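You operate a simulated robot arm through the tools that you are given. There is no shell and no other tool. Be economical: measure what you need, move in short steps, check, and stop when the job is done.

You are at the controls of a simulated two-armed robot. One attempt, no reset.

JOB
Wipe up the spill on the top of the folding table with the yellow washcloth and put it back.

It is judged by the outcome, as a careful person would: the job done as asked, and still so three seconds after it is handed in. It fails if anything else is knocked over, pushed out of place, dropped, spilled or broken.

ROBOT AND FRAMES
Two 6-joint arms with three-finger grippers on one trunk, on a base that drives. Base frame: it is fixed to the floor where the robot stands at the start and does not move with it; the origin is under the middle of the robot, x ahead of it, y to its left, z up; the surface under the hand at the start is at about z = 0.74. Readings come in m, degrees, newtons and seconds.
The left shoulder is at the start at [0.023, 0.17, 1.381], the right one opposite. With the tool pointing down near the work surface each hand reaches from about 0.32 to 0.6 m from the robot's upright axis, wherever it stands, measured 20 degrees to its own side. Payload 2.2 kg a hand.
The tool frame of a hand sits at the grasp point between the pads (the TCP): z along the fingers, y along the line on which they close. The tips reach 0.025 m beyond it. Largest opening 0.104 m; the body of the gripper starts 0.074 m behind the TCP.
Orientation is that of the tool frame in the base frame, as a unit quaternion [w, x, y, z]. With the fingers straight down and closing along the base's y, the tool's x points along the base's -x, its y along +y and its z along -z.

CONTROLS
- The arms move only by the tool play_rows. It takes "left_plan", "right_plan" or both (then of equal length, played together; a hand with none holds still); each is a list of rows, each an object of numbers (a shift or turn left out is 0, a gripper value left out holds the last): "x", "y", "z": the shift along the tool's x, y, z in m; "wx", "wy", "wz": the turn, a rotation vector about the tool's x, y, z in degrees; "claw": the opening, from 0 (shut) to 1 (fully open). In form: [{"x": .., "y": .., "z": .., "wx": .., "wy": .., "wz": .., "claw": ..}, ...]. A call has 1 to 20 rows; each row is the pose to reach, as a shift and turn from the pose commanded when the call began, along the tool's axes at that moment. A row lasts 0.2 s, in which the tool goes at most 0.05 m and 8.6 degrees; a call with a longer step from one row to the next is refused whole, and so is a gripper value outside its range. A pose out of reach is approached as far as the arm can. The call stops where the force on the tool passes 40 N (or 10 N more than at its start, if that is more) or the arm is blocked; 0.2 s more then pass. The fingers move at their own pace and stop on an object; they squeeze with about 27 N. The grip force told is the motor's: it shows also when the fingers shut on nothing. Time passes only in rows, and 0.2 s behind the last, so rows that repeat a pose let the fingers close. It gives the time, the measured TCP pose, the force on the tool (base axes), the opening and the grip force at its end, in the units of the frame above (readings bear some noise), with the torque about the TCP (base axes, N m) and any sound that the robot's microphone picked up.
- Cameras (640 x 400 px; columns grow to the right, rows downward): "scene" is now at [0.1416, 0.0244, 1.2489]; the picture's right is [0.31, -0.95, 0.00], its down [-0.75, -0.24, -0.62] and it looks along [0.59, 0.19, -0.79] (base axes); focal length 264 px, centre (320, 200). "left" rides on the left gripper at [0.082, -0.003, -0.104] in its tool frame; the picture's right is [0.04, 1.00, 0.00], its down [-0.75, 0.03, -0.66] and it looks along [-0.66, 0.03, 0.75] (tool axes); focal length 256 px, centre (320, 200). "right" rides on the right gripper at [0.082, 0.003, -0.104] in its tool frame; the picture's right is [-0.04, 1.00, 0.00], its down [-0.75, -0.03, -0.66] and it looks along [-0.66, -0.03, 0.75] (tool axes); focal length 256 px, centre (320, 200). There is no depth. A picture from a camera that has moved, and an enlarged one, comes with that camera's place and axes in the base frame and with its lens.
- camera(camera): a new picture of that camera. No time passes.
- lift_body(by): slides the trunk up (or, below 0, down) by that many m; the arms and the scene camera ride with it, the base frame stays. It gives what a move gives, with no picture.
- drive_base(legs): drives the robot by 1 to 6 legs, each [ahead, left, turn to the left] in m, m and degrees, along the robot's own axes; the way and the turn of a leg run together, so that a leg with both is an arc; at most 1.5 m and 180 degrees a leg. The arms and the cameras ride along, it lands a little off, and it stops where it bumps. It gives what a move gives.
- turn_head(pan, tilt): turns the head with the scene camera to pan (to the left, within 60 degrees either way) and tilt (down, from -29 to 69), counted from straight ahead of the robot. It gives what a move gives.
- enlarge(camera, box): a new picture of the part [left, top, right, bottom] of that camera's present view, enlarged. No time passes.
- sign_off(): hands the job in; it is judged then, once.

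Work in short steps. Places have to be worked out from the pictures, the camera data and where the tool is seen: move nearer, look again, correct. Check each grasp and each placing, and mend what went wrong. You have 120 turns and 100 pictures in all, those below and enlarged ones among them. Open the grippers and draw the arms clear of the work before you hand the job in, unless the task says otherwise; then end with one line.

The tools are called after "Emit:" by a JSON object that holds its "fn" and its "kwargs". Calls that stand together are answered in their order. play_rows: Moves the arms, as the interface text tells. Its arguments: {"type":"object","properties":{"left_plan":{"type":"array"},"right_plan":{"type":"array"}},"required":[]} The other tools are called the same way: lift_body (by) slides the trunk up or down; drive_base (legs) drives the base; turn_head (pan, tilt) turns the head that bears the scene camera; camera (camera) takes a picture; enlarge (camera, box) takes an enlarged picture of a part of a camera's view; sign_off () hands the job in.

At the start:

```text
clock: 0.0
left_tool_pos: [0.5161, 0.3602, 0.9555]
left_ee_rot: [0.001, 0.001, 1.0, 0.0]
left_wrist_force: [-0.2, -0.3, -0.4]
left_wrist_torque: [0.0, -0.01, -0.03]
left_grip_width: 0.104
left_grip_force: 0.0
right_tool_pos: [0.62, -0.1003, 0.9215]
right_ee_rot: [0.0, 0.0, 1.0, -0.001]
right_wrist_force: [-0.5, -0.4, 0.1]
right_wrist_torque: [-0.01, -0.01, 0.04]
right_grip_width: 0.1039
right_grip_force: 0.0
trunk travel left (down, up): [-0.573, 0.169]
robot x, y, heading: [-0.0013, -0.0025, 0.0]
head pan, tilt: [18.1, 51.7]
```

scene: 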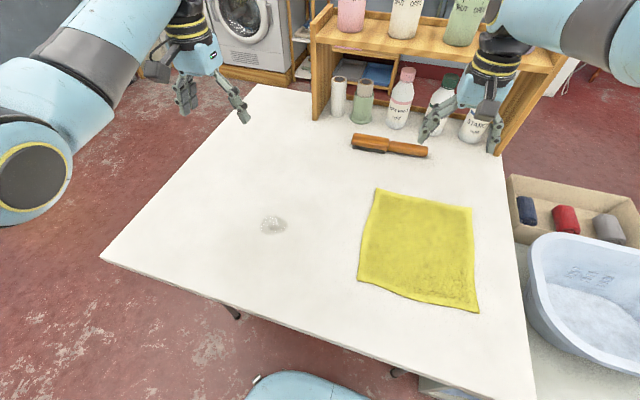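
right: 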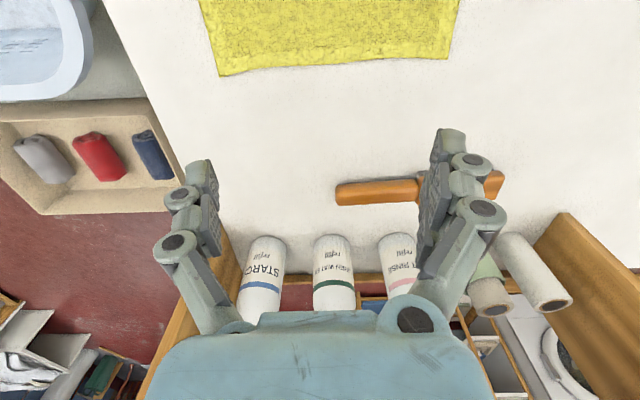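
left: 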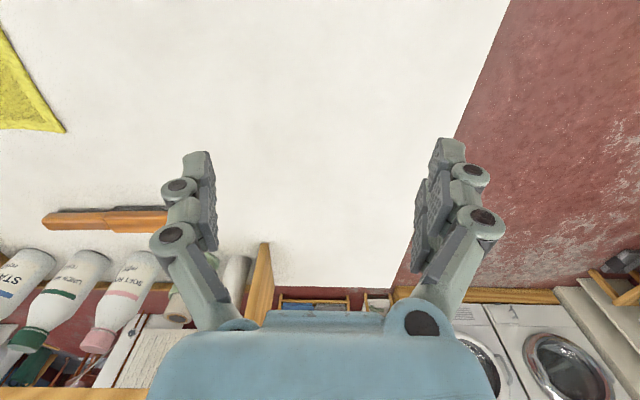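

I place the spill near (0.42, 0.23) and the cloth flat over about x 0.355–0.605, y -0.21–0.02. I'll look closer at both before moving.

Emit:
{"fn": "enlarge", "kwargs": {"camera": "scene", "box": [340, 170, 500, 320]}}

Emit:
{"fn": "enlarge", "kwargs": {"camera": "scene", "box": [230, 190, 320, 250]}}

```text
2.67 times, centred on (420, 245) of scene
camera zoom: at [0.1416, 0.0244, 1.2489], right [0.31, -0.95, 0.0], down [-0.75, -0.24, -0.62], along [0.59, 0.19, -0.79], focal length 704 px, centre (53, 80)
```

zoom: 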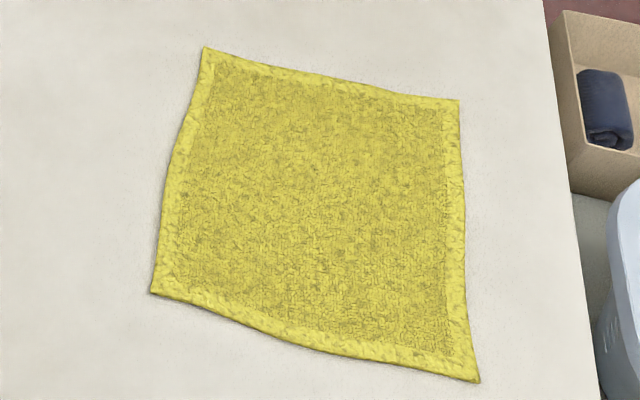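

```text
6.67 times, centred on (275, 220) of scene
camera zoom: at [0.1416, 0.0244, 1.2489], right [0.31, -0.95, 0.0], down [-0.75, -0.24, -0.62], along [0.59, 0.19, -0.79], focal length 1759 px, centre (620, 67)
```

zoom: 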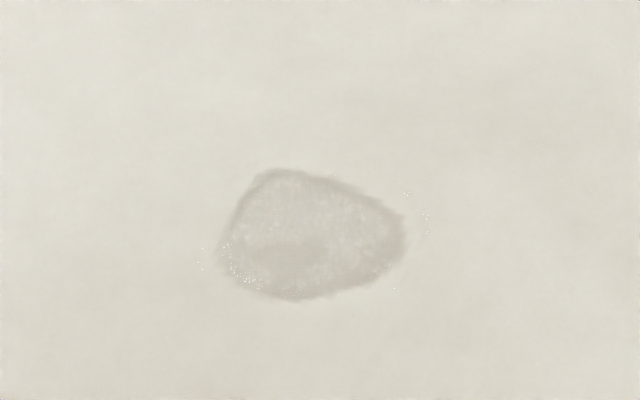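

The cloth is a soft sheet lying flat, and the spill is about 4 cm across. I'll pull the right arm aside and bring the left hand over the middle of the cloth's left edge, staying high.

Emit:
{"fn": "play_rows", "kwargs": {"left_plan": [{"y": 0}, {"y": 0}, {"y": 0}, {"y": 0}, {"y": 0}, {"y": -0.04, "x": 0.01}, {"y": -0.08, "x": 0.02}, {"y": -0.12, "x": 0.03}, {"y": -0.16, "x": 0.036}, {"y": -0.2, "x": 0.036}, {"y": -0.24, "x": 0.036}, {"y": -0.28, "x": 0.036}, {"y": -0.32, "x": 0.036}, {"y": -0.35, "x": 0.036}, {"y": -0.375, "x": 0.036, "claw": 0.5}, {"y": -0.375, "x": 0.036}], "right_plan": [{"x": 0.03, "y": -0.03}, {"x": 0.06, "y": -0.06}, {"x": 0.09, "y": -0.09}, {"x": 0.12, "y": -0.12}, {"x": 0.15, "y": -0.15}, {"x": 0.17, "y": -0.18}, {"x": 0.19, "y": -0.21}, {"x": 0.2, "y": -0.24}, {"x": 0.2, "y": -0.26}, {"x": 0.2, "y": -0.26}, {"x": 0.2, "y": -0.26}, {"x": 0.2, "y": -0.26}, {"x": 0.2, "y": -0.26}, {"x": 0.2, "y": -0.26}, {"x": 0.2, "y": -0.26}, {"x": 0.2, "y": -0.26}]}}

Emit:
{"fn": "camera", "kwargs": {"camera": "left"}}

Emit:
{"fn": "camera", "kwargs": {"camera": "scene"}}

```text
clock: 2.6
left_tool_pos: [0.4833, 0.2051, 0.9399]
left_ee_rot: [0.0, -0.036, 0.995, 0.092]
left_wrist_force: [-0.7, 0.0, 1.6]
left_wrist_torque: [0.0, 0.0, -0.01]
left_grip_width: 0.104
left_grip_force: 0.0
right_tool_pos: [0.4197, -0.3618, 0.9226]
right_ee_rot: [-0.001, 0.0, 1.0, 0.0]
right_wrist_force: [0.8, 0.1, 1.2]
right_wrist_torque: [0.02, 0.01, -0.02]
right_grip_width: 0.1041
right_grip_force: 0.1
trunk travel left (down, up): [-0.573, 0.169]
robot x, y, heading: [0.0024, 0.0023, -0.4]
head pan, tilt: [18.1, 51.7]
stopped in row 12 (left hand): the arm was blocked; the commanded pose is now the measured one
```

```text
94 pictures are left
camera left: at [0.4035, 0.179, 1.0408], right [-0.11, 0.98, 0.18], down [0.76, -0.04, 0.65], along [0.65, 0.21, -0.73], focal length 256 px, centre (320, 200)
```

left: 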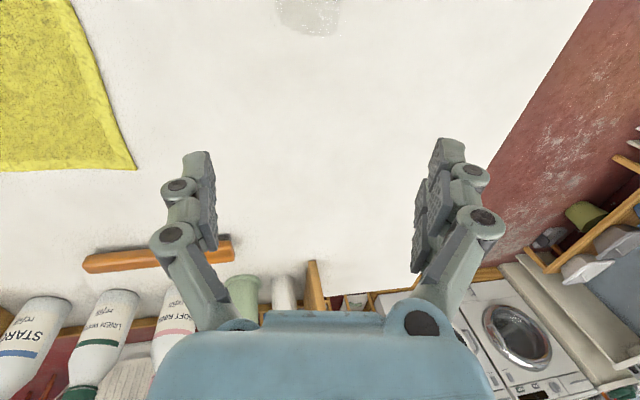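

```text
93 pictures are left
camera scene: at [0.1414, 0.024, 1.2489], right [0.31, -0.95, 0.0], down [-0.75, -0.24, -0.62], along [0.59, 0.19, -0.79], focal length 264 px, centre (320, 200)
```

scene: 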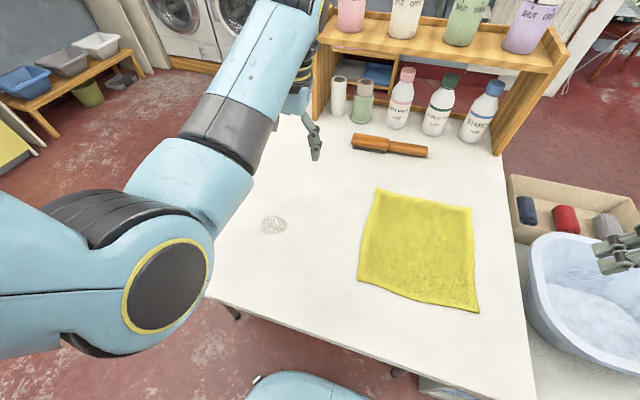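

The left arm can't reach across the middle from here: it was blocked near y = 0.2 and its wrist tilted. I'll move it back left and straighten it, then turn the base right to bring the cloth into its sector.

Emit:
{"fn": "play_rows", "kwargs": {"left_plan": [{"y": 0.03, "z": 0.005, "wx": 3, "wz": 1}, {"y": 0.06, "z": 0.01, "wx": 6, "wz": 2}, {"y": 0.1, "z": 0.018, "wx": 10.5, "wz": 4.1}, {"y": 0.1, "z": 0.018, "wx": 10.5, "wz": 4.1, "claw": 0.5}]}}

Emit:
{"fn": "turn_head", "kwargs": {"pan": -25, "tilt": 60}}

Emit:
{"fn": "camera", "kwargs": {"camera": "scene"}}

Emit:
{"fn": "camera", "kwargs": {"camera": "right"}}

```text
clock: 3.6
left_tool_pos: [0.4757, 0.3041, 0.9404]
left_ee_rot: [-0.001, 0.0, 1.0, -0.002]
left_wrist_force: [-0.3, -0.5, 0.5]
left_wrist_torque: [0.01, -0.02, 0.01]
left_grip_width: 0.0539
left_grip_force: 0.4
right_tool_pos: [0.4188, -0.3633, 0.9226]
right_ee_rot: [0.001, 0.0, 1.0, 0.001]
right_wrist_force: [0.2, 0.0, 0.2]
right_wrist_torque: [0.0, 0.04, -0.02]
right_grip_width: 0.104
right_grip_force: 0.0
trunk travel left (down, up): [-0.573, 0.169]
robot x, y, heading: [0.0004, -0.0039, 0.1]
head pan, tilt: [18.1, 51.7]
```

```text
clock: 4.7
left_tool_pos: [0.4767, 0.3049, 0.9398]
left_ee_rot: [-0.002, 0.0, 1.0, -0.001]
left_wrist_force: [0.0, -0.3, 0.5]
left_wrist_torque: [0.0, 0.01, 0.03]
left_grip_width: 0.0521
left_grip_force: 0.1
right_tool_pos: [0.42, -0.3618, 0.9227]
right_ee_rot: [-0.001, 0.0, 1.0, 0.001]
right_wrist_force: [0.0, -0.8, 0.3]
right_wrist_torque: [-0.01, -0.01, -0.01]
right_grip_width: 0.1037
right_grip_force: 0.0
trunk travel left (down, up): [-0.573, 0.169]
robot x, y, heading: [0.0034, 0.0024, -0.2]
head pan, tilt: [-25.0, 60.0]
```

```text
92 pictures are left
camera scene: at [0.1302, -0.0271, 1.2386], right [-0.42, -0.91, 0.0], down [-0.79, 0.36, -0.5], along [0.45, -0.21, -0.87], focal length 264 px, centre (320, 200)
```

scene: 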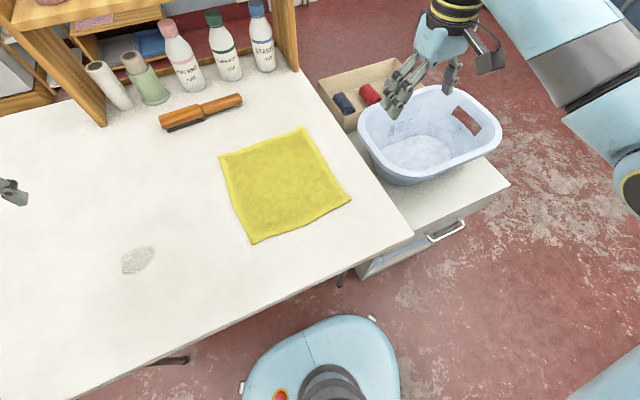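

```text
91 pictures are left
camera right: at [0.3379, -0.3587, 1.0268], right [0.04, 1.0, 0.0], down [0.75, -0.03, 0.66], along [0.66, -0.03, -0.75], focal length 256 px, centre (320, 200)
```

right: 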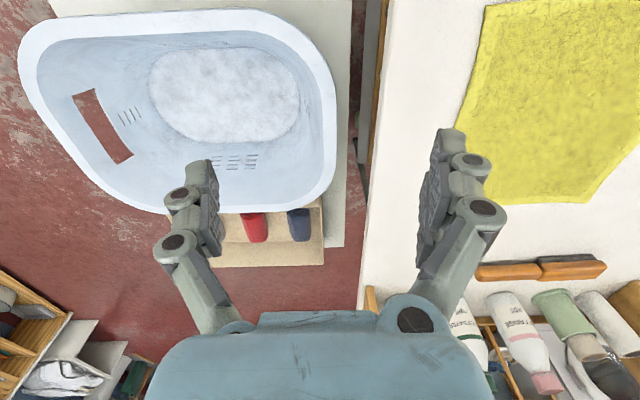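

The base has free floor around it and the right hand is well above the basin, so I'll turn the base right by 22°.

Emit:
{"fn": "drive_base", "kwargs": {"legs": [[0, 0, -22]]}}

Emit:
{"fn": "turn_head", "kwargs": {"pan": 30, "tilt": 55}}

Emit:
{"fn": "camera", "kwargs": {"camera": "scene"}}

```text
clock: 6.2
left_tool_pos: [0.5561, 0.1035, 0.9413]
left_ee_rot: [-0.001, 0.191, 0.982, 0.0]
left_wrist_force: [-0.9, -0.5, -0.9]
left_wrist_torque: [0.0, -0.01, 0.02]
left_grip_width: 0.0519
left_grip_force: 0.0
right_tool_pos: [0.2523, -0.4921, 0.9233]
right_ee_rot: [0.0, 0.191, 0.982, -0.001]
right_wrist_force: [-0.2, -0.3, -0.7]
right_wrist_torque: [0.05, 0.02, -0.03]
right_grip_width: 0.1041
right_grip_force: 0.1
trunk travel left (down, up): [-0.573, 0.169]
robot x, y, heading: [0.0008, 0.0015, -22.0]
head pan, tilt: [-25.0, 60.0]
```

```text
clock: 7.5
left_tool_pos: [0.5567, 0.105, 0.9402]
left_ee_rot: [-0.002, 0.191, 0.982, -0.002]
left_wrist_force: [0.2, 0.3, 0.1]
left_wrist_torque: [0.01, 0.0, -0.02]
left_grip_width: 0.0522
left_grip_force: 0.1
right_tool_pos: [0.2539, -0.491, 0.9228]
right_ee_rot: [0.001, 0.19, 0.982, 0.0]
right_wrist_force: [0.6, -0.2, -0.1]
right_wrist_torque: [0.01, 0.0, -0.03]
right_grip_width: 0.1041
right_grip_force: 0.0
trunk travel left (down, up): [-0.573, 0.169]
robot x, y, heading: [0.0001, 0.0014, -21.9]
head pan, tilt: [30.0, 55.0]
```

```text
90 pictures are left
camera scene: at [0.136, -0.0157, 1.2446], right [0.14, -0.99, 0.0], down [-0.81, -0.11, -0.57], along [0.57, 0.08, -0.82], focal length 264 px, centre (320, 200)
```

scene: 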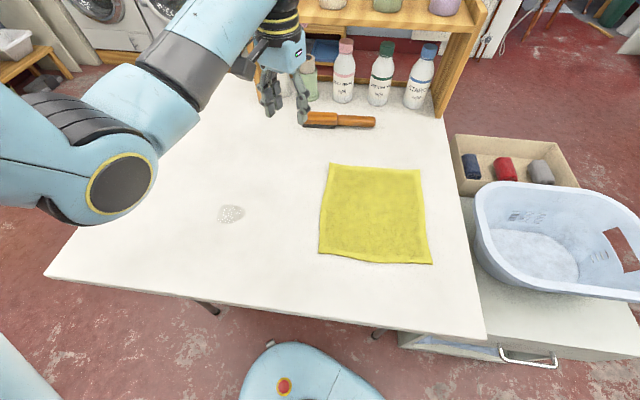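

The turn landed well. The cloth's left edge is at y ≈ 0.018 near x = 0.46, so I'll bring the left hand above (0.48, -0.015), squared to the edge.

Emit:
{"fn": "play_rows", "kwargs": {"left_plan": [{"x": 0.008, "y": -0.035, "wz": -6}, {"x": 0.015, "y": -0.07, "wz": -12, "z": 0.02}, {"x": 0.022, "y": -0.105, "wz": -18, "z": 0.05}, {"x": 0.026, "y": -0.14, "wz": -22, "z": 0.075}, {"x": 0.026, "y": -0.14, "wz": -22, "z": 0.09}, {"x": 0.026, "y": -0.14, "wz": -22, "z": 0.09}]}}

Emit:
{"fn": "camera", "kwargs": {"camera": "left"}}

Emit:
{"fn": "camera", "kwargs": {"camera": "scene"}}

```text
clock: 8.9
left_tool_pos: [0.484, -0.0092, 0.849]
left_ee_rot: [0.003, -0.001, 1.0, 0.004]
left_wrist_force: [-0.5, 0.8, 0.2]
left_wrist_torque: [0.01, -0.01, 0.0]
left_grip_width: 0.0517
left_grip_force: 0.0
right_tool_pos: [0.2538, -0.4929, 0.9228]
right_ee_rot: [0.0, 0.191, 0.982, 0.0]
right_wrist_force: [0.0, 0.0, -0.4]
right_wrist_torque: [0.02, -0.01, -0.04]
right_grip_width: 0.1038
right_grip_force: 0.0
trunk travel left (down, up): [-0.573, 0.169]
robot x, y, heading: [0.0008, 0.0001, -21.8]
head pan, tilt: [30.0, 55.0]
```

```text
89 pictures are left
camera left: at [0.4015, -0.0122, 0.953], right [-0.04, 1.0, 0.01], down [0.75, 0.03, 0.66], along [0.66, 0.04, -0.75], focal length 256 px, centre (320, 200)
```

left: 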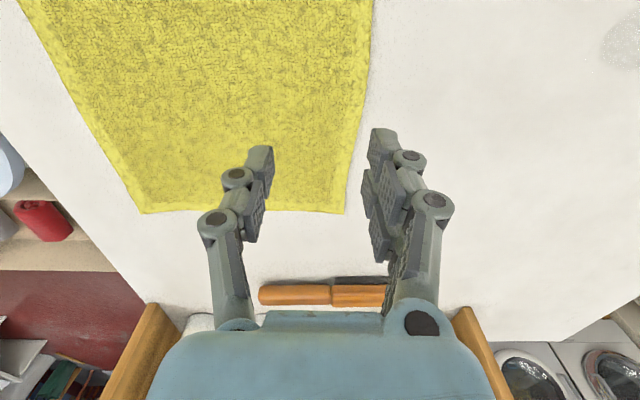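

```text
88 pictures are left
camera scene: at [0.1357, -0.0159, 1.2447], right [0.14, -0.99, 0.0], down [-0.81, -0.11, -0.57], along [0.57, 0.08, -0.82], focal length 264 px, centre (320, 200)
```

scene: 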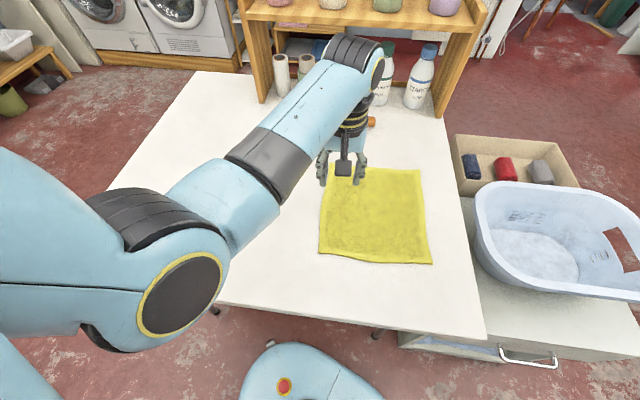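

The fingers straddle the edge too closely. I'll shift 2 cm further onto the cloth and lower until the tips nearly touch.

Emit:
{"fn": "play_rows", "kwargs": {"left_plan": [{"y": -0.02, "z": 0.02}, {"y": -0.02, "z": 0.05}, {"y": -0.02, "z": 0.065}, {"y": -0.02, "z": 0.075}, {"y": -0.02, "z": 0.08}, {"y": -0.02, "z": 0.083}]}}

Emit:
{"fn": "camera", "kwargs": {"camera": "left"}}

```text
clock: 10.3
left_tool_pos: [0.4813, -0.0263, 0.769]
left_ee_rot: [0.003, -0.002, 1.0, 0.004]
left_wrist_force: [-0.9, -2.1, 14.2]
left_wrist_torque: [0.18, 0.04, 0.02]
left_grip_width: 0.051
left_grip_force: 0.2
right_tool_pos: [0.2524, -0.4915, 0.9222]
right_ee_rot: [0.001, 0.19, 0.982, 0.0]
right_wrist_force: [0.0, 0.1, -0.4]
right_wrist_torque: [-0.02, 0.02, -0.04]
right_grip_width: 0.104
right_grip_force: 0.1
trunk travel left (down, up): [-0.573, 0.169]
robot x, y, heading: [0.0012, 0.0023, -22.2]
head pan, tilt: [30.0, 55.0]
```

```text
87 pictures are left
camera left: at [0.3998, -0.0304, 0.8711], right [-0.05, 1.0, 0.01], down [0.75, 0.03, 0.66], along [0.66, 0.04, -0.75], focal length 256 px, centre (320, 200)
```

left: 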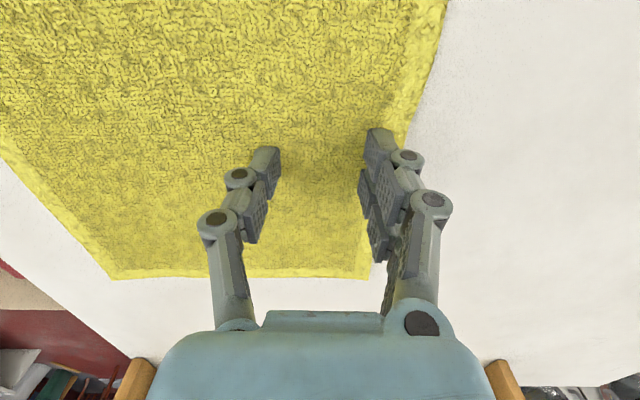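

The tips press the cloth with about 14 N, both on the cloth near its left edge. I'll close to pinch a fold and ease up slightly as they shut.

Emit:
{"fn": "play_rows", "kwargs": {"left_plan": [{"claw": 0.3}, {"claw": 0.1}, {"claw": 0}, {"claw": 0}, {"claw": 0}, {"claw": 0}]}}

Emit:
{"fn": "camera", "kwargs": {"camera": "left"}}

```text
clock: 11.7
left_tool_pos: [0.4821, -0.0278, 0.7677]
left_ee_rot: [0.002, -0.003, 1.0, 0.004]
left_wrist_force: [-1.6, 1.1, 20.0]
left_wrist_torque: [0.03, 0.04, 0.02]
left_grip_width: 0.0062
left_grip_force: 27.1
right_tool_pos: [0.2516, -0.4917, 0.9234]
right_ee_rot: [0.0, 0.191, 0.982, 0.0]
right_wrist_force: [0.7, -0.6, -0.7]
right_wrist_torque: [0.02, 0.03, -0.02]
right_grip_width: 0.1041
right_grip_force: 0.1
trunk travel left (down, up): [-0.573, 0.169]
robot x, y, heading: [-0.0016, 0.0005, -22.2]
head pan, tilt: [30.0, 55.0]
```

```text
86 pictures are left
camera left: at [0.4006, -0.031, 0.8715], right [-0.04, 1.0, 0.01], down [0.75, 0.03, 0.66], along [0.66, 0.04, -0.75], focal length 256 px, centre (320, 200)
```

left: 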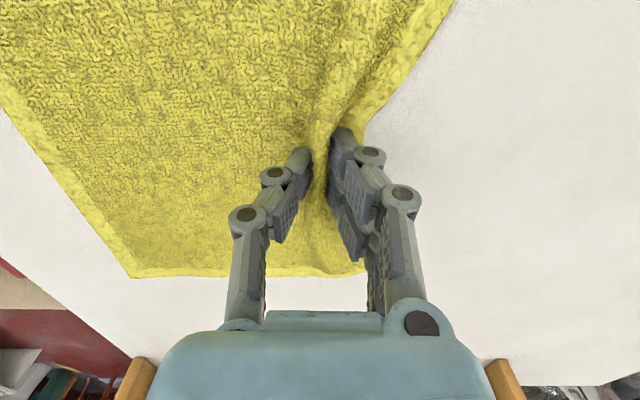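

The fold is pinched at 6 mm wide with 27 N grip. I'll lift a few millimetres and drag the cloth left to just short of the spill.

Emit:
{"fn": "play_rows", "kwargs": {"left_plan": [{"z": -0.005}, {"z": -0.008, "y": 0.01}, {"z": -0.008, "y": 0.035, "x": 0.01}, {"z": -0.008, "y": 0.06, "x": 0.02}, {"z": -0.008, "y": 0.085, "x": 0.03}, {"z": -0.008, "y": 0.11, "x": 0.04}, {"z": -0.008, "y": 0.135, "x": 0.05}, {"z": -0.008, "y": 0.16, "x": 0.06}, {"z": -0.008, "y": 0.175, "x": 0.062}, {"z": -0.008, "y": 0.175, "x": 0.062}]}}

Emit:
{"fn": "camera", "kwargs": {"camera": "left"}}

Emit:
{"fn": "camera", "kwargs": {"camera": "scene"}}

```text
clock: 13.9
left_tool_pos: [0.4158, 0.1399, 0.7768]
left_ee_rot: [-0.002, 0.001, 1.0, -0.001]
left_wrist_force: [-0.6, -0.5, 0.1]
left_wrist_torque: [-0.03, -0.02, 0.02]
left_grip_width: 0.0052
left_grip_force: 27.5
right_tool_pos: [0.2525, -0.4922, 0.9222]
right_ee_rot: [0.001, 0.191, 0.982, 0.0]
right_wrist_force: [0.3, 0.4, 0.2]
right_wrist_torque: [0.01, -0.01, -0.02]
right_grip_width: 0.104
right_grip_force: 0.0
trunk travel left (down, up): [-0.573, 0.169]
robot x, y, heading: [0.0049, -0.002, -21.9]
head pan, tilt: [30.0, 55.0]
```

```text
85 pictures are left
camera left: at [0.3348, 0.1375, 0.8812], right [-0.04, 1.0, 0.0], down [0.76, 0.03, 0.65], along [0.65, 0.03, -0.76], focal length 256 px, centre (320, 200)
```

left: 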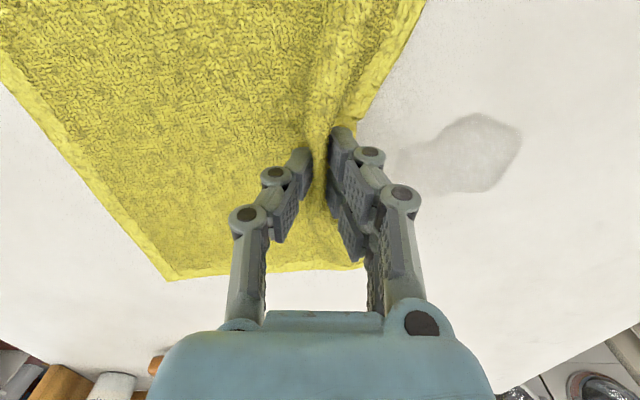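

```text
84 pictures are left
camera scene: at [0.1358, -0.0157, 1.2447], right [0.14, -0.99, 0.0], down [-0.81, -0.11, -0.57], along [0.57, 0.08, -0.82], focal length 264 px, centre (320, 200)
```

scene: 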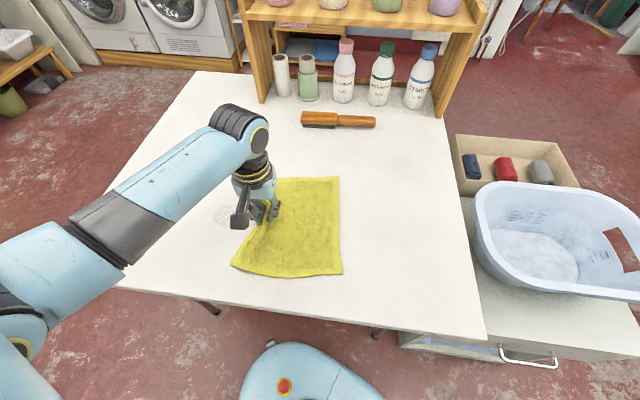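

The cloth follows well, and the spill centre is at about (0.414, 0.24) just ahead of the fold. I'll press lightly and drag across it, then back.

Emit:
{"fn": "play_rows", "kwargs": {"left_plan": [{"z": 0.005}, {"z": 0.006, "y": 0.02}, {"z": 0.006, "y": 0.045}, {"z": 0.006, "y": 0.07}, {"z": 0.006, "y": 0.095}, {"z": 0.006, "y": 0.12}, {"z": 0.006, "y": 0.145}, {"z": 0.006, "y": 0.165}, {"z": 0.006, "y": 0.165}]}}

Emit:
{"fn": "camera", "kwargs": {"camera": "left"}}

Emit:
{"fn": "camera", "kwargs": {"camera": "scene"}}

```text
clock: 15.9
left_tool_pos: [0.4161, 0.3044, 0.771]
left_ee_rot: [-0.002, 0.0, 1.0, -0.001]
left_wrist_force: [-0.5, -1.6, 3.5]
left_wrist_torque: [-0.04, 0.05, 0.01]
left_grip_width: 0.0052
left_grip_force: 26.8
right_tool_pos: [0.2528, -0.4935, 0.9238]
right_ee_rot: [0.0, 0.191, 0.982, 0.0]
right_wrist_force: [0.2, 0.1, -0.8]
right_wrist_torque: [-0.02, -0.01, 0.04]
right_grip_width: 0.104
right_grip_force: 0.1
trunk travel left (down, up): [-0.573, 0.169]
robot x, y, heading: [-0.0022, 0.0003, -21.8]
head pan, tilt: [30.0, 55.0]
```

```text
83 pictures are left
camera left: at [0.3362, 0.3023, 0.874], right [-0.04, 1.0, 0.0], down [0.76, 0.03, 0.65], along [0.65, 0.03, -0.76], focal length 256 px, centre (320, 200)
```

left: 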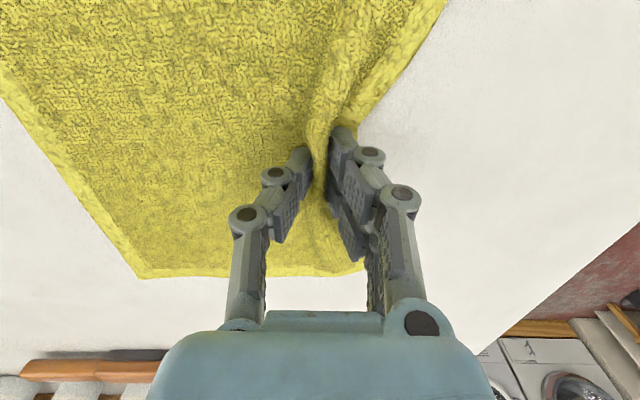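

```text
82 pictures are left
camera scene: at [0.1356, -0.016, 1.2447], right [0.14, -0.99, 0.0], down [-0.81, -0.11, -0.57], along [0.57, 0.08, -0.82], focal length 264 px, centre (320, 200)
```

scene: 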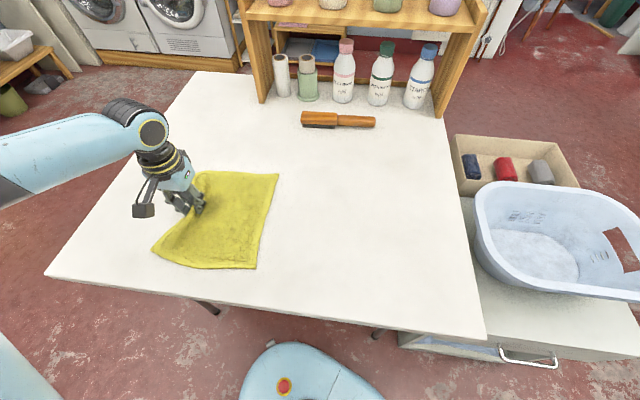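

The spill is now under the cloth. I'll rub back and forth once over its spot with light pressure.

Emit:
{"fn": "play_rows", "kwargs": {"left_plan": [{"z": 0.001, "y": -0.02}, {"z": 0.002, "y": -0.045}, {"z": 0.002, "y": -0.07}, {"z": 0.002, "y": -0.09}, {"z": 0.002, "y": -0.06, "x": 0.02}, {"z": 0.002, "y": -0.06, "x": -0.02}, {"z": 0.002, "y": -0.07, "x": 0}, {"z": 0.002, "y": -0.04}, {"z": 0.001, "y": -0.015}, {"z": 0, "y": 0.01}, {"z": 0, "y": 0.02}]}}

Emit:
{"fn": "camera", "kwargs": {"camera": "scene"}}

```text
clock: 18.3
left_tool_pos: [0.4164, 0.323, 0.7697]
left_ee_rot: [-0.002, 0.0, 1.0, -0.001]
left_wrist_force: [0.9, -0.1, -0.6]
left_wrist_torque: [0.04, 0.0, 0.03]
left_grip_width: 0.0055
left_grip_force: 26.9
right_tool_pos: [0.2523, -0.4927, 0.9228]
right_ee_rot: [-0.001, 0.19, 0.982, 0.001]
right_wrist_force: [0.3, 0.5, -0.3]
right_wrist_torque: [-0.02, 0.03, -0.02]
right_grip_width: 0.1043
right_grip_force: 0.1
trunk travel left (down, up): [-0.573, 0.169]
robot x, y, heading: [0.0027, -0.003, -22.2]
head pan, tilt: [30.0, 55.0]
```

```text
81 pictures are left
camera scene: at [0.1357, -0.0157, 1.2446], right [0.14, -0.99, 0.0], down [-0.81, -0.11, -0.57], along [0.57, 0.08, -0.82], focal length 264 px, centre (320, 200)
```

scene: 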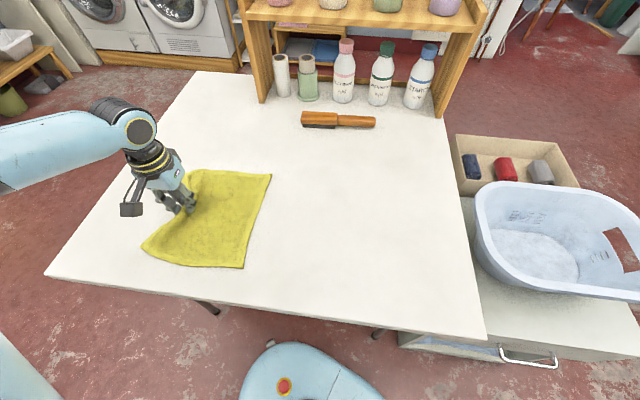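

The cloth is still fairly flat. I'll lift it clear so I can see whether the spill is gone.

Emit:
{"fn": "play_rows", "kwargs": {"left_plan": [{"z": -0.03}, {"z": -0.06}, {"z": -0.09}, {"z": -0.12}, {"z": -0.15}, {"z": -0.18}, {"z": -0.21}, {"z": -0.24}, {"z": -0.27}, {"z": -0.28}]}}

Emit:
{"fn": "camera", "kwargs": {"camera": "scene"}}

```text
clock: 20.5
left_tool_pos: [0.4161, 0.2727, 1.0117]
left_ee_rot: [0.0, 0.0, 1.0, -0.001]
left_wrist_force: [0.3, -0.8, -0.3]
left_wrist_torque: [0.09, 0.04, 0.02]
left_grip_width: 0.0055
left_grip_force: 26.9
left hand out of reach, approached as far as the arm can: row 7, 8, 9, 10
right_tool_pos: [0.2544, -0.4934, 0.9214]
right_ee_rot: [-0.001, 0.191, 0.982, 0.001]
right_wrist_force: [0.6, -0.3, -0.4]
right_wrist_torque: [0.03, 0.02, -0.01]
right_grip_width: 0.1039
right_grip_force: 0.0
trunk travel left (down, up): [-0.573, 0.169]
robot x, y, heading: [-0.0003, 0.0014, -22.0]
head pan, tilt: [30.0, 55.0]
```

```text
80 pictures are left
camera scene: at [0.1377, -0.0187, 1.2445], right [0.14, -0.99, 0.0], down [-0.81, -0.11, -0.57], along [0.57, 0.08, -0.82], focal length 264 px, centre (320, 200)
```

scene: 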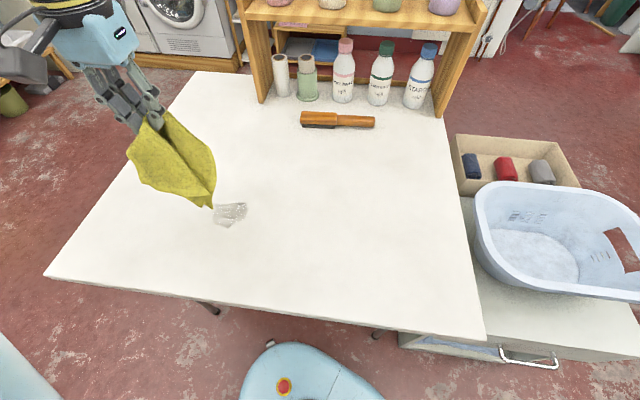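

Some of the spill is still visible, so I'll zoom in on it.

Emit:
{"fn": "enlarge", "kwargs": {"camera": "scene", "box": [190, 180, 280, 240]}}

```text
6.67 times, centred on (235, 210) of scene
camera zoom: at [0.1377, -0.0187, 1.2445], right [0.14, -0.99, 0.0], down [-0.81, -0.11, -0.57], along [0.57, 0.08, -0.82], focal length 1759 px, centre (887, 133)
```

zoom: 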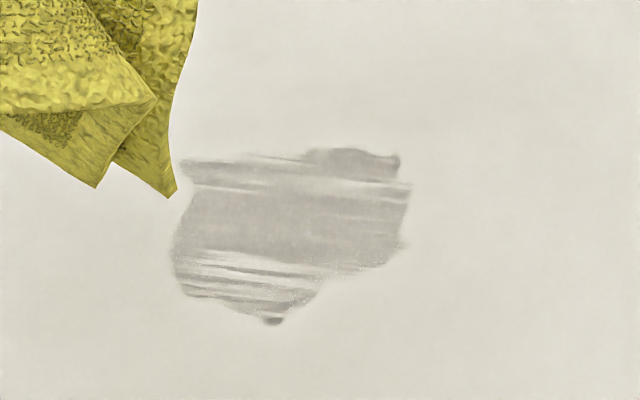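

The spill has only thinned: it spans x 0.39–0.46 and y 0.19–0.28, so it needs firmer strokes at several x positions. First I'll lower a little and check where the commanded pose stands.

Emit:
{"fn": "play_rows", "kwargs": {"left_plan": [{"z": 0.03, "y": -0.02}, {"z": 0.06, "y": -0.05}, {"z": 0.08, "y": -0.08}, {"z": 0.08, "y": -0.08}]}}

```text
clock: 21.5
left_tool_pos: [0.4168, 0.2141, 0.9444]
left_ee_rot: [-0.002, 0.0, 1.0, -0.001]
left_wrist_force: [0.0, 0.2, -1.1]
left_wrist_torque: [0.01, 0.01, -0.02]
left_grip_width: 0.0053
left_grip_force: 26.8
left hand out of reach, approached as far as the arm can: row 3, 4
right_tool_pos: [0.2541, -0.4926, 0.9224]
right_ee_rot: [0.0, 0.191, 0.982, 0.001]
right_wrist_force: [-0.4, -0.8, -1.2]
right_wrist_torque: [0.06, -0.02, 0.03]
right_grip_width: 0.104
right_grip_force: 0.0
trunk travel left (down, up): [-0.573, 0.169]
robot x, y, heading: [-0.0017, -0.0009, -21.8]
head pan, tilt: [30.0, 55.0]
```

The arm is too close in at this height. I'll swing further out and right, then lower while moving left so the cloth trails to the right, and stop just before the spill.

Emit:
{"fn": "play_rows", "kwargs": {"left_plan": [{"x": -0.03, "y": -0.02}, {"x": -0.06, "y": -0.05}, {"x": -0.07, "y": -0.09}, {"x": -0.07, "y": -0.12}, {"x": -0.07, "y": -0.14}, {"x": -0.065, "y": -0.14, "z": 0.02}, {"x": -0.06, "y": -0.13, "z": 0.04}, {"x": -0.05, "y": -0.115, "z": 0.065}, {"x": -0.04, "y": -0.095, "z": 0.09}, {"x": -0.03, "y": -0.075, "z": 0.115}, {"x": -0.02, "y": -0.055, "z": 0.135}, {"x": -0.02, "y": -0.04, "z": 0.145}, {"x": -0.02, "y": -0.03, "z": 0.15}]}}

Emit:
{"fn": "camera", "kwargs": {"camera": "scene"}}

Emit:
{"fn": "camera", "kwargs": {"camera": "left"}}

```text
clock: 24.3
left_tool_pos: [0.4426, 0.2188, 0.9419]
left_ee_rot: [-0.002, 0.0, 1.0, -0.002]
left_wrist_force: [0.9, 0.7, -0.2]
left_wrist_torque: [0.03, -0.01, 0.01]
left_grip_width: 0.0055
left_grip_force: 26.8
left hand out of reach, approached as far as the arm can: row 1, 2, 3, 4, 5, 6, 7, 8, 9, 10, 11, 12, 13
right_tool_pos: [0.2536, -0.4928, 0.923]
right_ee_rot: [0.0, 0.191, 0.982, 0.0]
right_wrist_force: [-0.2, -0.8, 0.1]
right_wrist_torque: [-0.03, 0.0, 0.03]
right_grip_width: 0.1041
right_grip_force: 0.0
trunk travel left (down, up): [-0.573, 0.169]
robot x, y, heading: [-0.0006, 0.0007, -22.1]
head pan, tilt: [30.0, 55.0]
```

```text
78 pictures are left
camera scene: at [0.1358, -0.0155, 1.2447], right [0.14, -0.99, 0.0], down [-0.81, -0.11, -0.57], along [0.57, 0.08, -0.82], focal length 264 px, centre (320, 200)
```

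scene: 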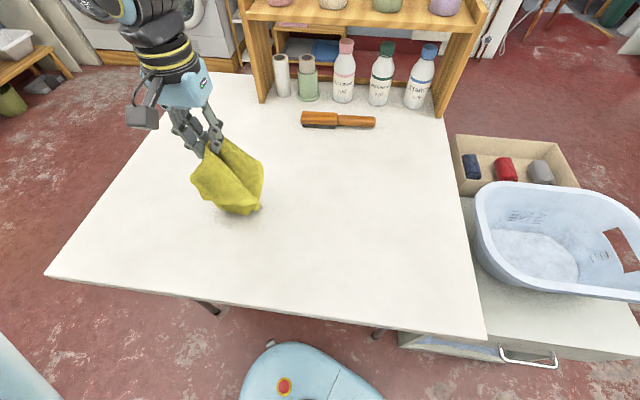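

```text
77 pictures are left
camera left: at [0.361, 0.2162, 1.0465], right [-0.04, 1.0, 0.0], down [0.76, 0.03, 0.65], along [0.65, 0.02, -0.76], focal length 256 px, centre (320, 200)
```

left: 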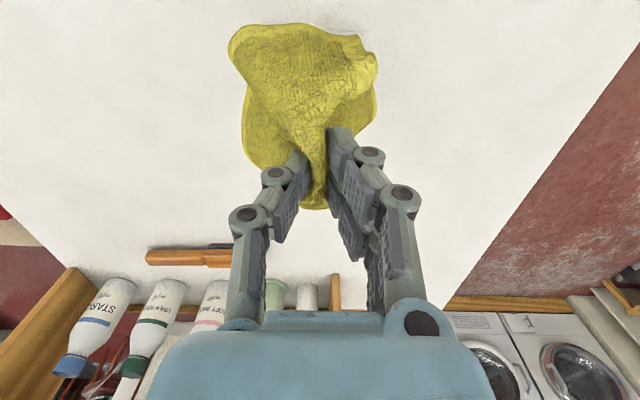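

The readings don't match the command. I'll send a pure hold row to see where the command actually stands.

Emit:
{"fn": "play_rows", "kwargs": {"left_plan": [{"z": 0}, {"z": 0}]}}

```text
clock: 24.9
left_tool_pos: [0.4424, 0.2177, 0.9417]
left_ee_rot: [-0.002, 0.0, 1.0, -0.002]
left_wrist_force: [-0.9, 0.3, -0.4]
left_wrist_torque: [0.05, 0.0, 0.01]
left_grip_width: 0.0052
left_grip_force: 27.1
right_tool_pos: [0.2536, -0.4923, 0.9229]
right_ee_rot: [0.0, 0.191, 0.982, 0.0]
right_wrist_force: [0.3, 0.2, -0.4]
right_wrist_torque: [-0.02, -0.04, 0.04]
right_grip_width: 0.1041
right_grip_force: 0.0
trunk travel left (down, up): [-0.573, 0.169]
robot x, y, heading: [0.0013, 0.0045, -22.0]
head pan, tilt: [30.0, 55.0]
```

The command matches the measured pose. The inner limit only bites up high, so I'll try a plain descent with some outward motion.

Emit:
{"fn": "play_rows", "kwargs": {"left_plan": [{"z": 0.02}, {"z": 0.04}, {"z": 0.06}]}}

```text
clock: 25.7
left_tool_pos: [0.4426, 0.2181, 0.9426]
left_ee_rot: [-0.002, 0.0, 1.0, -0.001]
left_wrist_force: [-0.5, -0.5, -0.1]
left_wrist_torque: [0.06, -0.01, 0.0]
left_grip_width: 0.0053
left_grip_force: 26.7
left hand out of reach, approached as far as the arm can: row 1, 2, 3
right_tool_pos: [0.2536, -0.493, 0.9216]
right_ee_rot: [0.0, 0.191, 0.982, 0.001]
right_wrist_force: [0.7, -0.2, 0.2]
right_wrist_torque: [0.01, -0.02, 0.01]
right_grip_width: 0.104
right_grip_force: 0.1
trunk travel left (down, up): [-0.573, 0.169]
robot x, y, heading: [-0.0015, -0.0008, -21.9]
head pan, tilt: [30.0, 55.0]
```

It's stuck on a joint limit, likely from the wrist yaw. I'll back out left and up the way it came while turning the wrist toward the robot's heading.

Emit:
{"fn": "play_rows", "kwargs": {"left_plan": [{"y": 0.02, "wz": 4}, {"y": 0.04, "wz": 8}, {"y": 0.05, "wz": 12}, {"y": 0.06, "wz": 18}, {"y": 0.06, "wz": 22}]}}

```text
clock: 26.9
left_tool_pos: [0.4428, 0.2788, 0.9413]
left_ee_rot: [-0.002, 0.191, 0.982, -0.001]
left_wrist_force: [-0.1, 0.5, 0.1]
left_wrist_torque: [0.03, 0.0, 0.07]
left_grip_width: 0.0054
left_grip_force: 26.8
right_tool_pos: [0.2534, -0.4924, 0.9226]
right_ee_rot: [-0.001, 0.192, 0.981, 0.001]
right_wrist_force: [0.0, -0.4, -0.1]
right_wrist_torque: [-0.02, -0.01, 0.01]
right_grip_width: 0.104
right_grip_force: 0.1
trunk travel left (down, up): [-0.573, 0.169]
robot x, y, heading: [-0.0002, -0.0011, -22.1]
head pan, tilt: [30.0, 55.0]
```

The arm is free again with the wrist along the robot's heading. Now I'll swing right, then lower and move left to lay the cloth trailing right of the spill.

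Emit:
{"fn": "play_rows", "kwargs": {"left_plan": [{"x": -0.016, "y": -0.035}, {"x": -0.032, "y": -0.07}, {"x": -0.048, "y": -0.105}, {"x": -0.062, "y": -0.14}, {"x": -0.07, "y": -0.16, "z": 0.01}, {"x": -0.07, "y": -0.16, "z": 0.03}, {"x": -0.065, "y": -0.155, "z": 0.05}, {"x": -0.06, "y": -0.145, "z": 0.075}, {"x": -0.053, "y": -0.135, "z": 0.1}, {"x": -0.047, "y": -0.12, "z": 0.125}, {"x": -0.043, "y": -0.11, "z": 0.145}, {"x": -0.038, "y": -0.102, "z": 0.16}]}}

Emit:
{"fn": "camera", "kwargs": {"camera": "scene"}}

Emit:
{"fn": "camera", "kwargs": {"camera": "left"}}

```text
clock: 29.5
left_tool_pos: [0.4293, 0.2165, 0.9422]
left_ee_rot: [-0.001, 0.19, 0.982, -0.001]
left_wrist_force: [0.3, 0.2, -0.2]
left_wrist_torque: [0.01, 0.01, 0.06]
left_grip_width: 0.0055
left_grip_force: 27.1
left hand out of reach, approached as far as the arm can: row 2, 3, 4, 5, 6, 7, 8, 9, 10, 11, 12
right_tool_pos: [0.2538, -0.4932, 0.9237]
right_ee_rot: [0.0, 0.19, 0.982, 0.0]
right_wrist_force: [0.2, -0.9, 0.2]
right_wrist_torque: [0.01, -0.01, 0.01]
right_grip_width: 0.1039
right_grip_force: 0.0
trunk travel left (down, up): [-0.573, 0.169]
robot x, y, heading: [0.0002, 0.0027, -21.9]
head pan, tilt: [30.0, 55.0]
```

```text
76 pictures are left
camera scene: at [0.136, -0.0155, 1.2446], right [0.14, -0.99, 0.0], down [-0.81, -0.11, -0.57], along [0.57, 0.08, -0.82], focal length 264 px, centre (320, 200)
```

scene: 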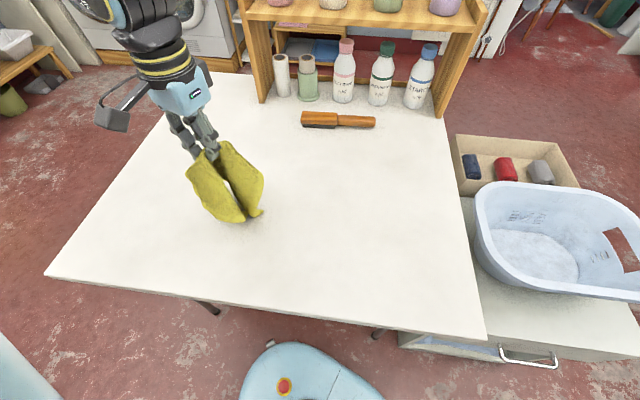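

```text
75 pictures are left
camera left: at [0.3537, 0.2451, 1.0468], right [0.34, 0.94, 0.0], down [0.71, -0.25, 0.65], along [0.62, -0.22, -0.76], focal length 256 px, centre (320, 200)
```

left: 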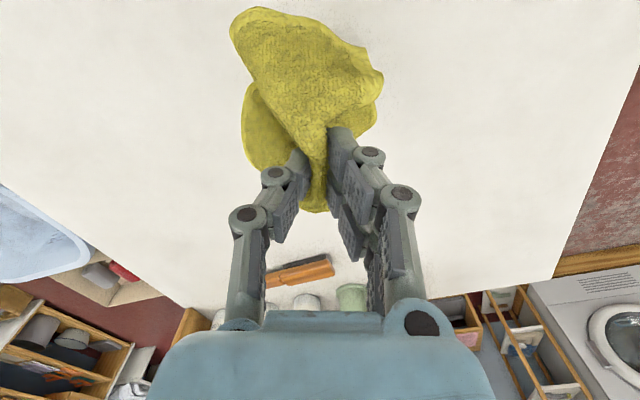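

It's stuck at the same inner wall, since the lift brought the arm too close in. I'll extend forward along the robot's heading into the region that worked earlier, around (0.56, 0.15).

Emit:
{"fn": "play_rows", "kwargs": {"left_plan": [{"x": -0.01, "y": 0.03}, {"x": -0.04, "y": 0.04}, {"x": -0.07, "y": 0.04}, {"x": -0.1, "y": 0.03}, {"x": -0.13, "y": 0.02}, {"x": -0.15, "y": 0.01}, {"x": -0.15, "y": 0.01}]}}

```text
clock: 31.1
left_tool_pos: [0.556, 0.2411, 0.9623]
left_ee_rot: [-0.002, 0.191, 0.982, -0.002]
left_wrist_force: [0.3, 0.2, -0.3]
left_wrist_torque: [-0.02, -0.03, 0.09]
left_grip_width: 0.0052
left_grip_force: 27.6
left hand out of reach, approached as far as the arm can: row 3, 4, 5, 6, 7
right_tool_pos: [0.2536, -0.4916, 0.9226]
right_ee_rot: [0.0, 0.191, 0.982, 0.001]
right_wrist_force: [0.5, -0.5, -0.5]
right_wrist_torque: [-0.03, 0.03, 0.03]
right_grip_width: 0.104
right_grip_force: 0.0
trunk travel left (down, up): [-0.573, 0.169]
robot x, y, heading: [-0.0012, -0.0002, -22.1]
head pan, tilt: [30.0, 55.0]
```

It moved outward but reports a limit again, so I'll look at how the arm is folded.

Emit:
{"fn": "turn_head", "kwargs": {"pan": 45, "tilt": 30}}

Emit:
{"fn": "camera", "kwargs": {"camera": "scene"}}

```text
clock: 32.0
left_tool_pos: [0.556, 0.2413, 0.9609]
left_ee_rot: [-0.001, 0.19, 0.982, -0.002]
left_wrist_force: [-0.1, -0.2, -0.3]
left_wrist_torque: [0.01, -0.04, 0.03]
left_grip_width: 0.0054
left_grip_force: 26.5
right_tool_pos: [0.2532, -0.4919, 0.9215]
right_ee_rot: [0.0, 0.191, 0.982, 0.0]
right_wrist_force: [0.8, -0.7, -0.2]
right_wrist_torque: [-0.01, -0.02, 0.01]
right_grip_width: 0.1039
right_grip_force: 0.1
trunk travel left (down, up): [-0.573, 0.169]
robot x, y, heading: [0.0027, 0.0009, -22.1]
head pan, tilt: [45.0, 30.0]
```

```text
74 pictures are left
camera scene: at [0.1479, 0.0097, 1.2806], right [0.39, -0.92, 0.0], down [-0.46, -0.2, -0.87], along [0.8, 0.34, -0.5], focal length 264 px, centre (320, 200)
```

scene: 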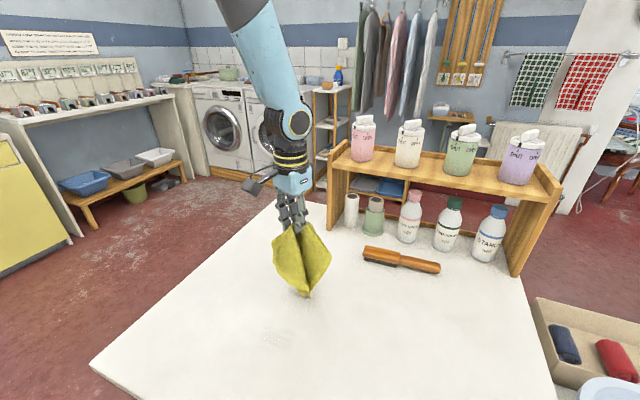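

The elbow is now high overhead with the forearm coming down steeply. I'll try descending straight from here in small steps.

Emit:
{"fn": "play_rows", "kwargs": {"left_plan": [{"z": 0.015}, {"z": 0.03}, {"z": 0.045}, {"z": 0.06}]}}

```text
clock: 33.0
left_tool_pos: [0.5427, 0.2375, 0.9568]
left_ee_rot: [-0.001, 0.19, 0.982, -0.001]
left_wrist_force: [0.0, -0.2, -0.2]
left_wrist_torque: [0.03, 0.0, 0.04]
left_grip_width: 0.0055
left_grip_force: 27.1
left hand out of reach, approached as far as the arm can: row 1, 2, 3, 4
right_tool_pos: [0.2543, -0.4924, 0.9228]
right_ee_rot: [0.0, 0.191, 0.982, 0.0]
right_wrist_force: [-0.4, -0.8, 0.9]
right_wrist_torque: [-0.02, 0.03, 0.03]
right_grip_width: 0.104
right_grip_force: 0.2
trunk travel left (down, up): [-0.573, 0.169]
robot x, y, heading: [0.0012, 0.0053, -22.1]
head pan, tilt: [45.0, 30.0]
```

Down is blocked in this branch. I'll go back left to where the lift started, around (0.45, 0.36), and descend there instead.

Emit:
{"fn": "play_rows", "kwargs": {"left_plan": [{"x": 0.01, "y": 0.03, "z": -0.01}, {"x": 0.04, "y": 0.05, "z": -0.01}, {"x": 0.07, "y": 0.065, "z": -0.01}, {"x": 0.1, "y": 0.075, "z": -0.01}, {"x": 0.132, "y": 0.079, "z": -0.01}, {"x": 0.132, "y": 0.079, "z": -0.01}]}}

Emit:
{"fn": "play_rows", "kwargs": {"left_plan": [{"z": 0.02}, {"z": 0.04}, {"z": 0.06}]}}

```text
clock: 34.4
left_tool_pos: [0.4598, 0.354, 0.9673]
left_ee_rot: [-0.002, 0.191, 0.982, -0.001]
left_wrist_force: [0.4, -0.7, 1.0]
left_wrist_torque: [0.06, 0.03, 0.05]
left_grip_width: 0.0052
left_grip_force: 27.1
left hand out of reach, approached as far as the arm can: row 5, 6
right_tool_pos: [0.254, -0.4933, 0.9229]
right_ee_rot: [-0.001, 0.19, 0.982, 0.001]
right_wrist_force: [0.4, -1.0, 0.1]
right_wrist_torque: [0.04, -0.01, -0.01]
right_grip_width: 0.104
right_grip_force: 0.0
trunk travel left (down, up): [-0.573, 0.169]
robot x, y, heading: [-0.0008, 0.0026, -22.1]
head pan, tilt: [45.0, 30.0]
```

```text
clock: 35.2
left_tool_pos: [0.4594, 0.3546, 0.9082]
left_ee_rot: [-0.002, 0.189, 0.982, -0.001]
left_wrist_force: [0.6, 0.2, 0.3]
left_wrist_torque: [0.04, 0.03, 0.03]
left_grip_width: 0.0053
left_grip_force: 27.2
right_tool_pos: [0.2535, -0.4931, 0.9217]
right_ee_rot: [-0.001, 0.19, 0.982, -0.001]
right_wrist_force: [0.3, -1.0, -0.5]
right_wrist_torque: [-0.01, 0.03, 0.01]
right_grip_width: 0.1044
right_grip_force: 0.0
trunk travel left (down, up): [-0.573, 0.169]
robot x, y, heading: [0.0012, 0.0015, -22.1]
head pan, tilt: [45.0, 30.0]
```

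The arm is free and descending. I'll lay the cloth while moving right so it trails left, and stop just above the table at the left end of the spill.

Emit:
{"fn": "play_rows", "kwargs": {"left_plan": [{"z": 0.03, "x": -0.004, "y": -0.01}, {"z": 0.055, "x": -0.008, "y": -0.02}, {"z": 0.08, "x": -0.012, "y": -0.035}, {"z": 0.1, "x": -0.016, "y": -0.045}, {"z": 0.12, "x": -0.02, "y": -0.055}, {"z": 0.128, "x": -0.02, "y": -0.061}]}}

Emit:
{"fn": "turn_head", "kwargs": {"pan": 35, "tilt": 55}}

Emit:
{"fn": "camera", "kwargs": {"camera": "scene"}}

Emit:
{"fn": "camera", "kwargs": {"camera": "left"}}

```text
clock: 36.6
left_tool_pos: [0.4364, 0.3369, 0.9085]
left_ee_rot: [-0.001, 0.191, 0.982, -0.001]
left_wrist_force: [-0.1, -0.3, -0.5]
left_wrist_torque: [0.04, -0.04, 0.02]
left_grip_width: 0.0052
left_grip_force: 26.9
left hand out of reach, approached as far as the arm can: row 1, 2, 3, 4, 5, 6
right_tool_pos: [0.2533, -0.4926, 0.9228]
right_ee_rot: [0.0, 0.191, 0.982, 0.0]
right_wrist_force: [-0.6, 0.6, -0.2]
right_wrist_torque: [0.03, 0.0, -0.01]
right_grip_width: 0.1041
right_grip_force: 0.1
trunk travel left (down, up): [-0.573, 0.169]
robot x, y, heading: [0.002, -0.0015, -22.0]
head pan, tilt: [45.0, 30.0]
```

```text
clock: 37.5
left_tool_pos: [0.4358, 0.337, 0.9081]
left_ee_rot: [-0.002, 0.19, 0.982, -0.001]
left_wrist_force: [0.0, -0.6, 0.1]
left_wrist_torque: [0.02, -0.07, 0.03]
left_grip_width: 0.0054
left_grip_force: 27.2
right_tool_pos: [0.2527, -0.4926, 0.9237]
right_ee_rot: [0.0, 0.191, 0.982, 0.0]
right_wrist_force: [0.4, 0.7, 0.2]
right_wrist_torque: [-0.01, 0.04, -0.01]
right_grip_width: 0.104
right_grip_force: 0.1
trunk travel left (down, up): [-0.573, 0.169]
robot x, y, heading: [0.0013, 0.0015, -21.7]
head pan, tilt: [35.0, 55.0]
```

```text
73 pictures are left
camera scene: at [0.1349, -0.0092, 1.2447], right [0.23, -0.97, 0.0], down [-0.8, -0.18, -0.57], along [0.56, 0.13, -0.82], focal length 264 px, centre (320, 200)
```

scene: 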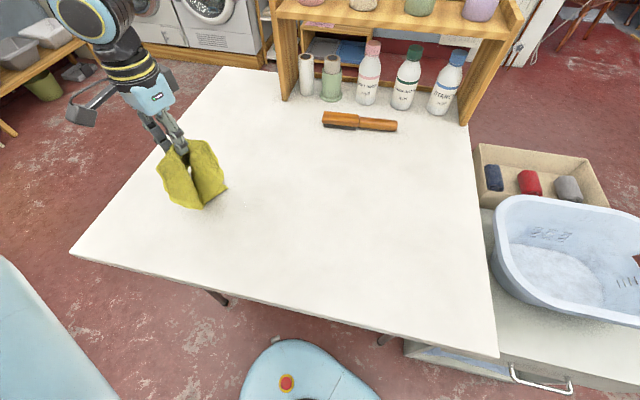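

```text
72 pictures are left
camera left: at [0.3602, 0.3653, 1.0124], right [0.34, 0.94, 0.0], down [0.71, -0.25, 0.65], along [0.62, -0.22, -0.76], focal length 256 px, centre (320, 200)
```

left: 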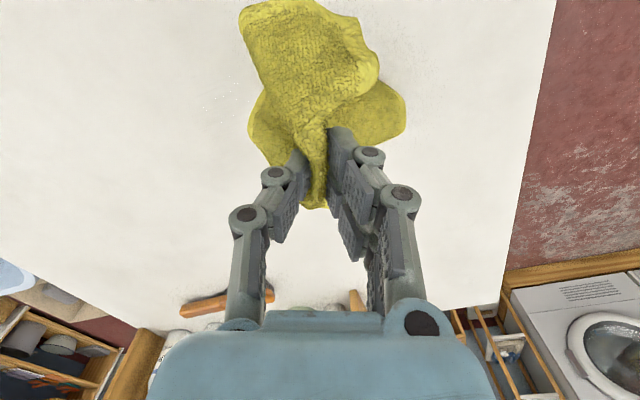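

The spill patch looks nearly gone already, so I'll zoom in on its spot.

Emit:
{"fn": "enlarge", "kwargs": {"camera": "scene", "box": [200, 175, 290, 235]}}

Emit:
{"fn": "enlarge", "kwargs": {"camera": "left", "box": [140, 60, 260, 140]}}

```text
6.67 times, centred on (245, 205) of scene
camera zoom: at [0.1349, -0.0092, 1.2447], right [0.23, -0.97, 0.0], down [-0.8, -0.18, -0.57], along [0.56, 0.13, -0.82], focal length 1759 px, centre (820, 167)
```

zoom: 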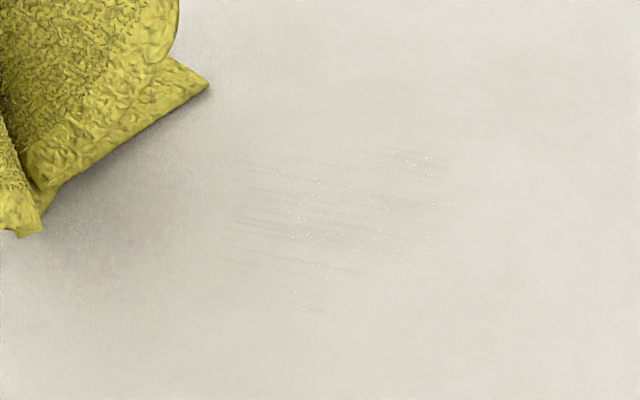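

```text
5.00 times, centred on (200, 100) of left
camera zoom: at [0.3602, 0.3653, 1.0124], right [0.34, 0.94, 0.0], down [0.71, -0.25, 0.65], along [0.62, -0.22, -0.76], focal length 1280 px, centre (920, 700)
```

zoom: 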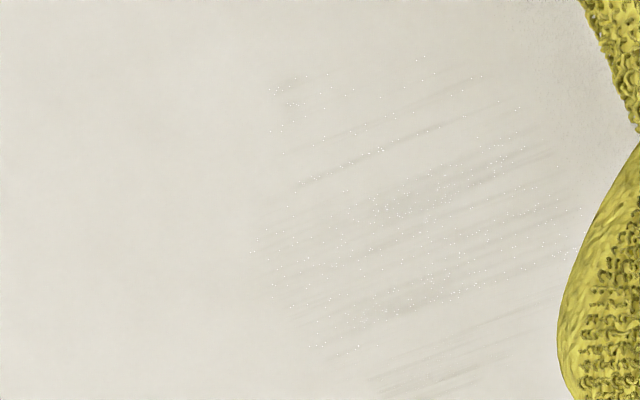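

Only faint streaks remain, because the dragged hem did most of the wiping. I'll back off to (0.46, 0.36), where descending worked, and go straight down.

Emit:
{"fn": "play_rows", "kwargs": {"left_plan": [{"x": -0.01, "y": 0.02}, {"x": -0.012, "y": 0.035}, {"x": -0.012, "y": 0.035, "z": 0.03}, {"x": -0.012, "y": 0.035, "z": 0.06}, {"x": -0.012, "y": 0.035, "z": 0.09}, {"x": -0.012, "y": 0.035, "z": 0.11}]}}

```text
clock: 38.9
left_tool_pos: [0.4371, 0.385, 0.8942]
left_ee_rot: [-0.002, 0.19, 0.982, -0.001]
left_wrist_force: [-0.7, 0.5, 0.1]
left_wrist_torque: [0.03, -0.02, 0.01]
left_grip_width: 0.0055
left_grip_force: 26.6
left hand out of reach, approached as far as the arm can: row 3, 4, 5, 6
right_tool_pos: [0.254, -0.4922, 0.9231]
right_ee_rot: [0.0, 0.191, 0.982, 0.0]
right_wrist_force: [0.0, -0.3, 0.1]
right_wrist_torque: [0.03, 0.0, 0.02]
right_grip_width: 0.104
right_grip_force: 0.0
trunk travel left (down, up): [-0.573, 0.169]
robot x, y, heading: [-0.0012, 0.0002, -22.0]
head pan, tilt: [35.0, 55.0]
```

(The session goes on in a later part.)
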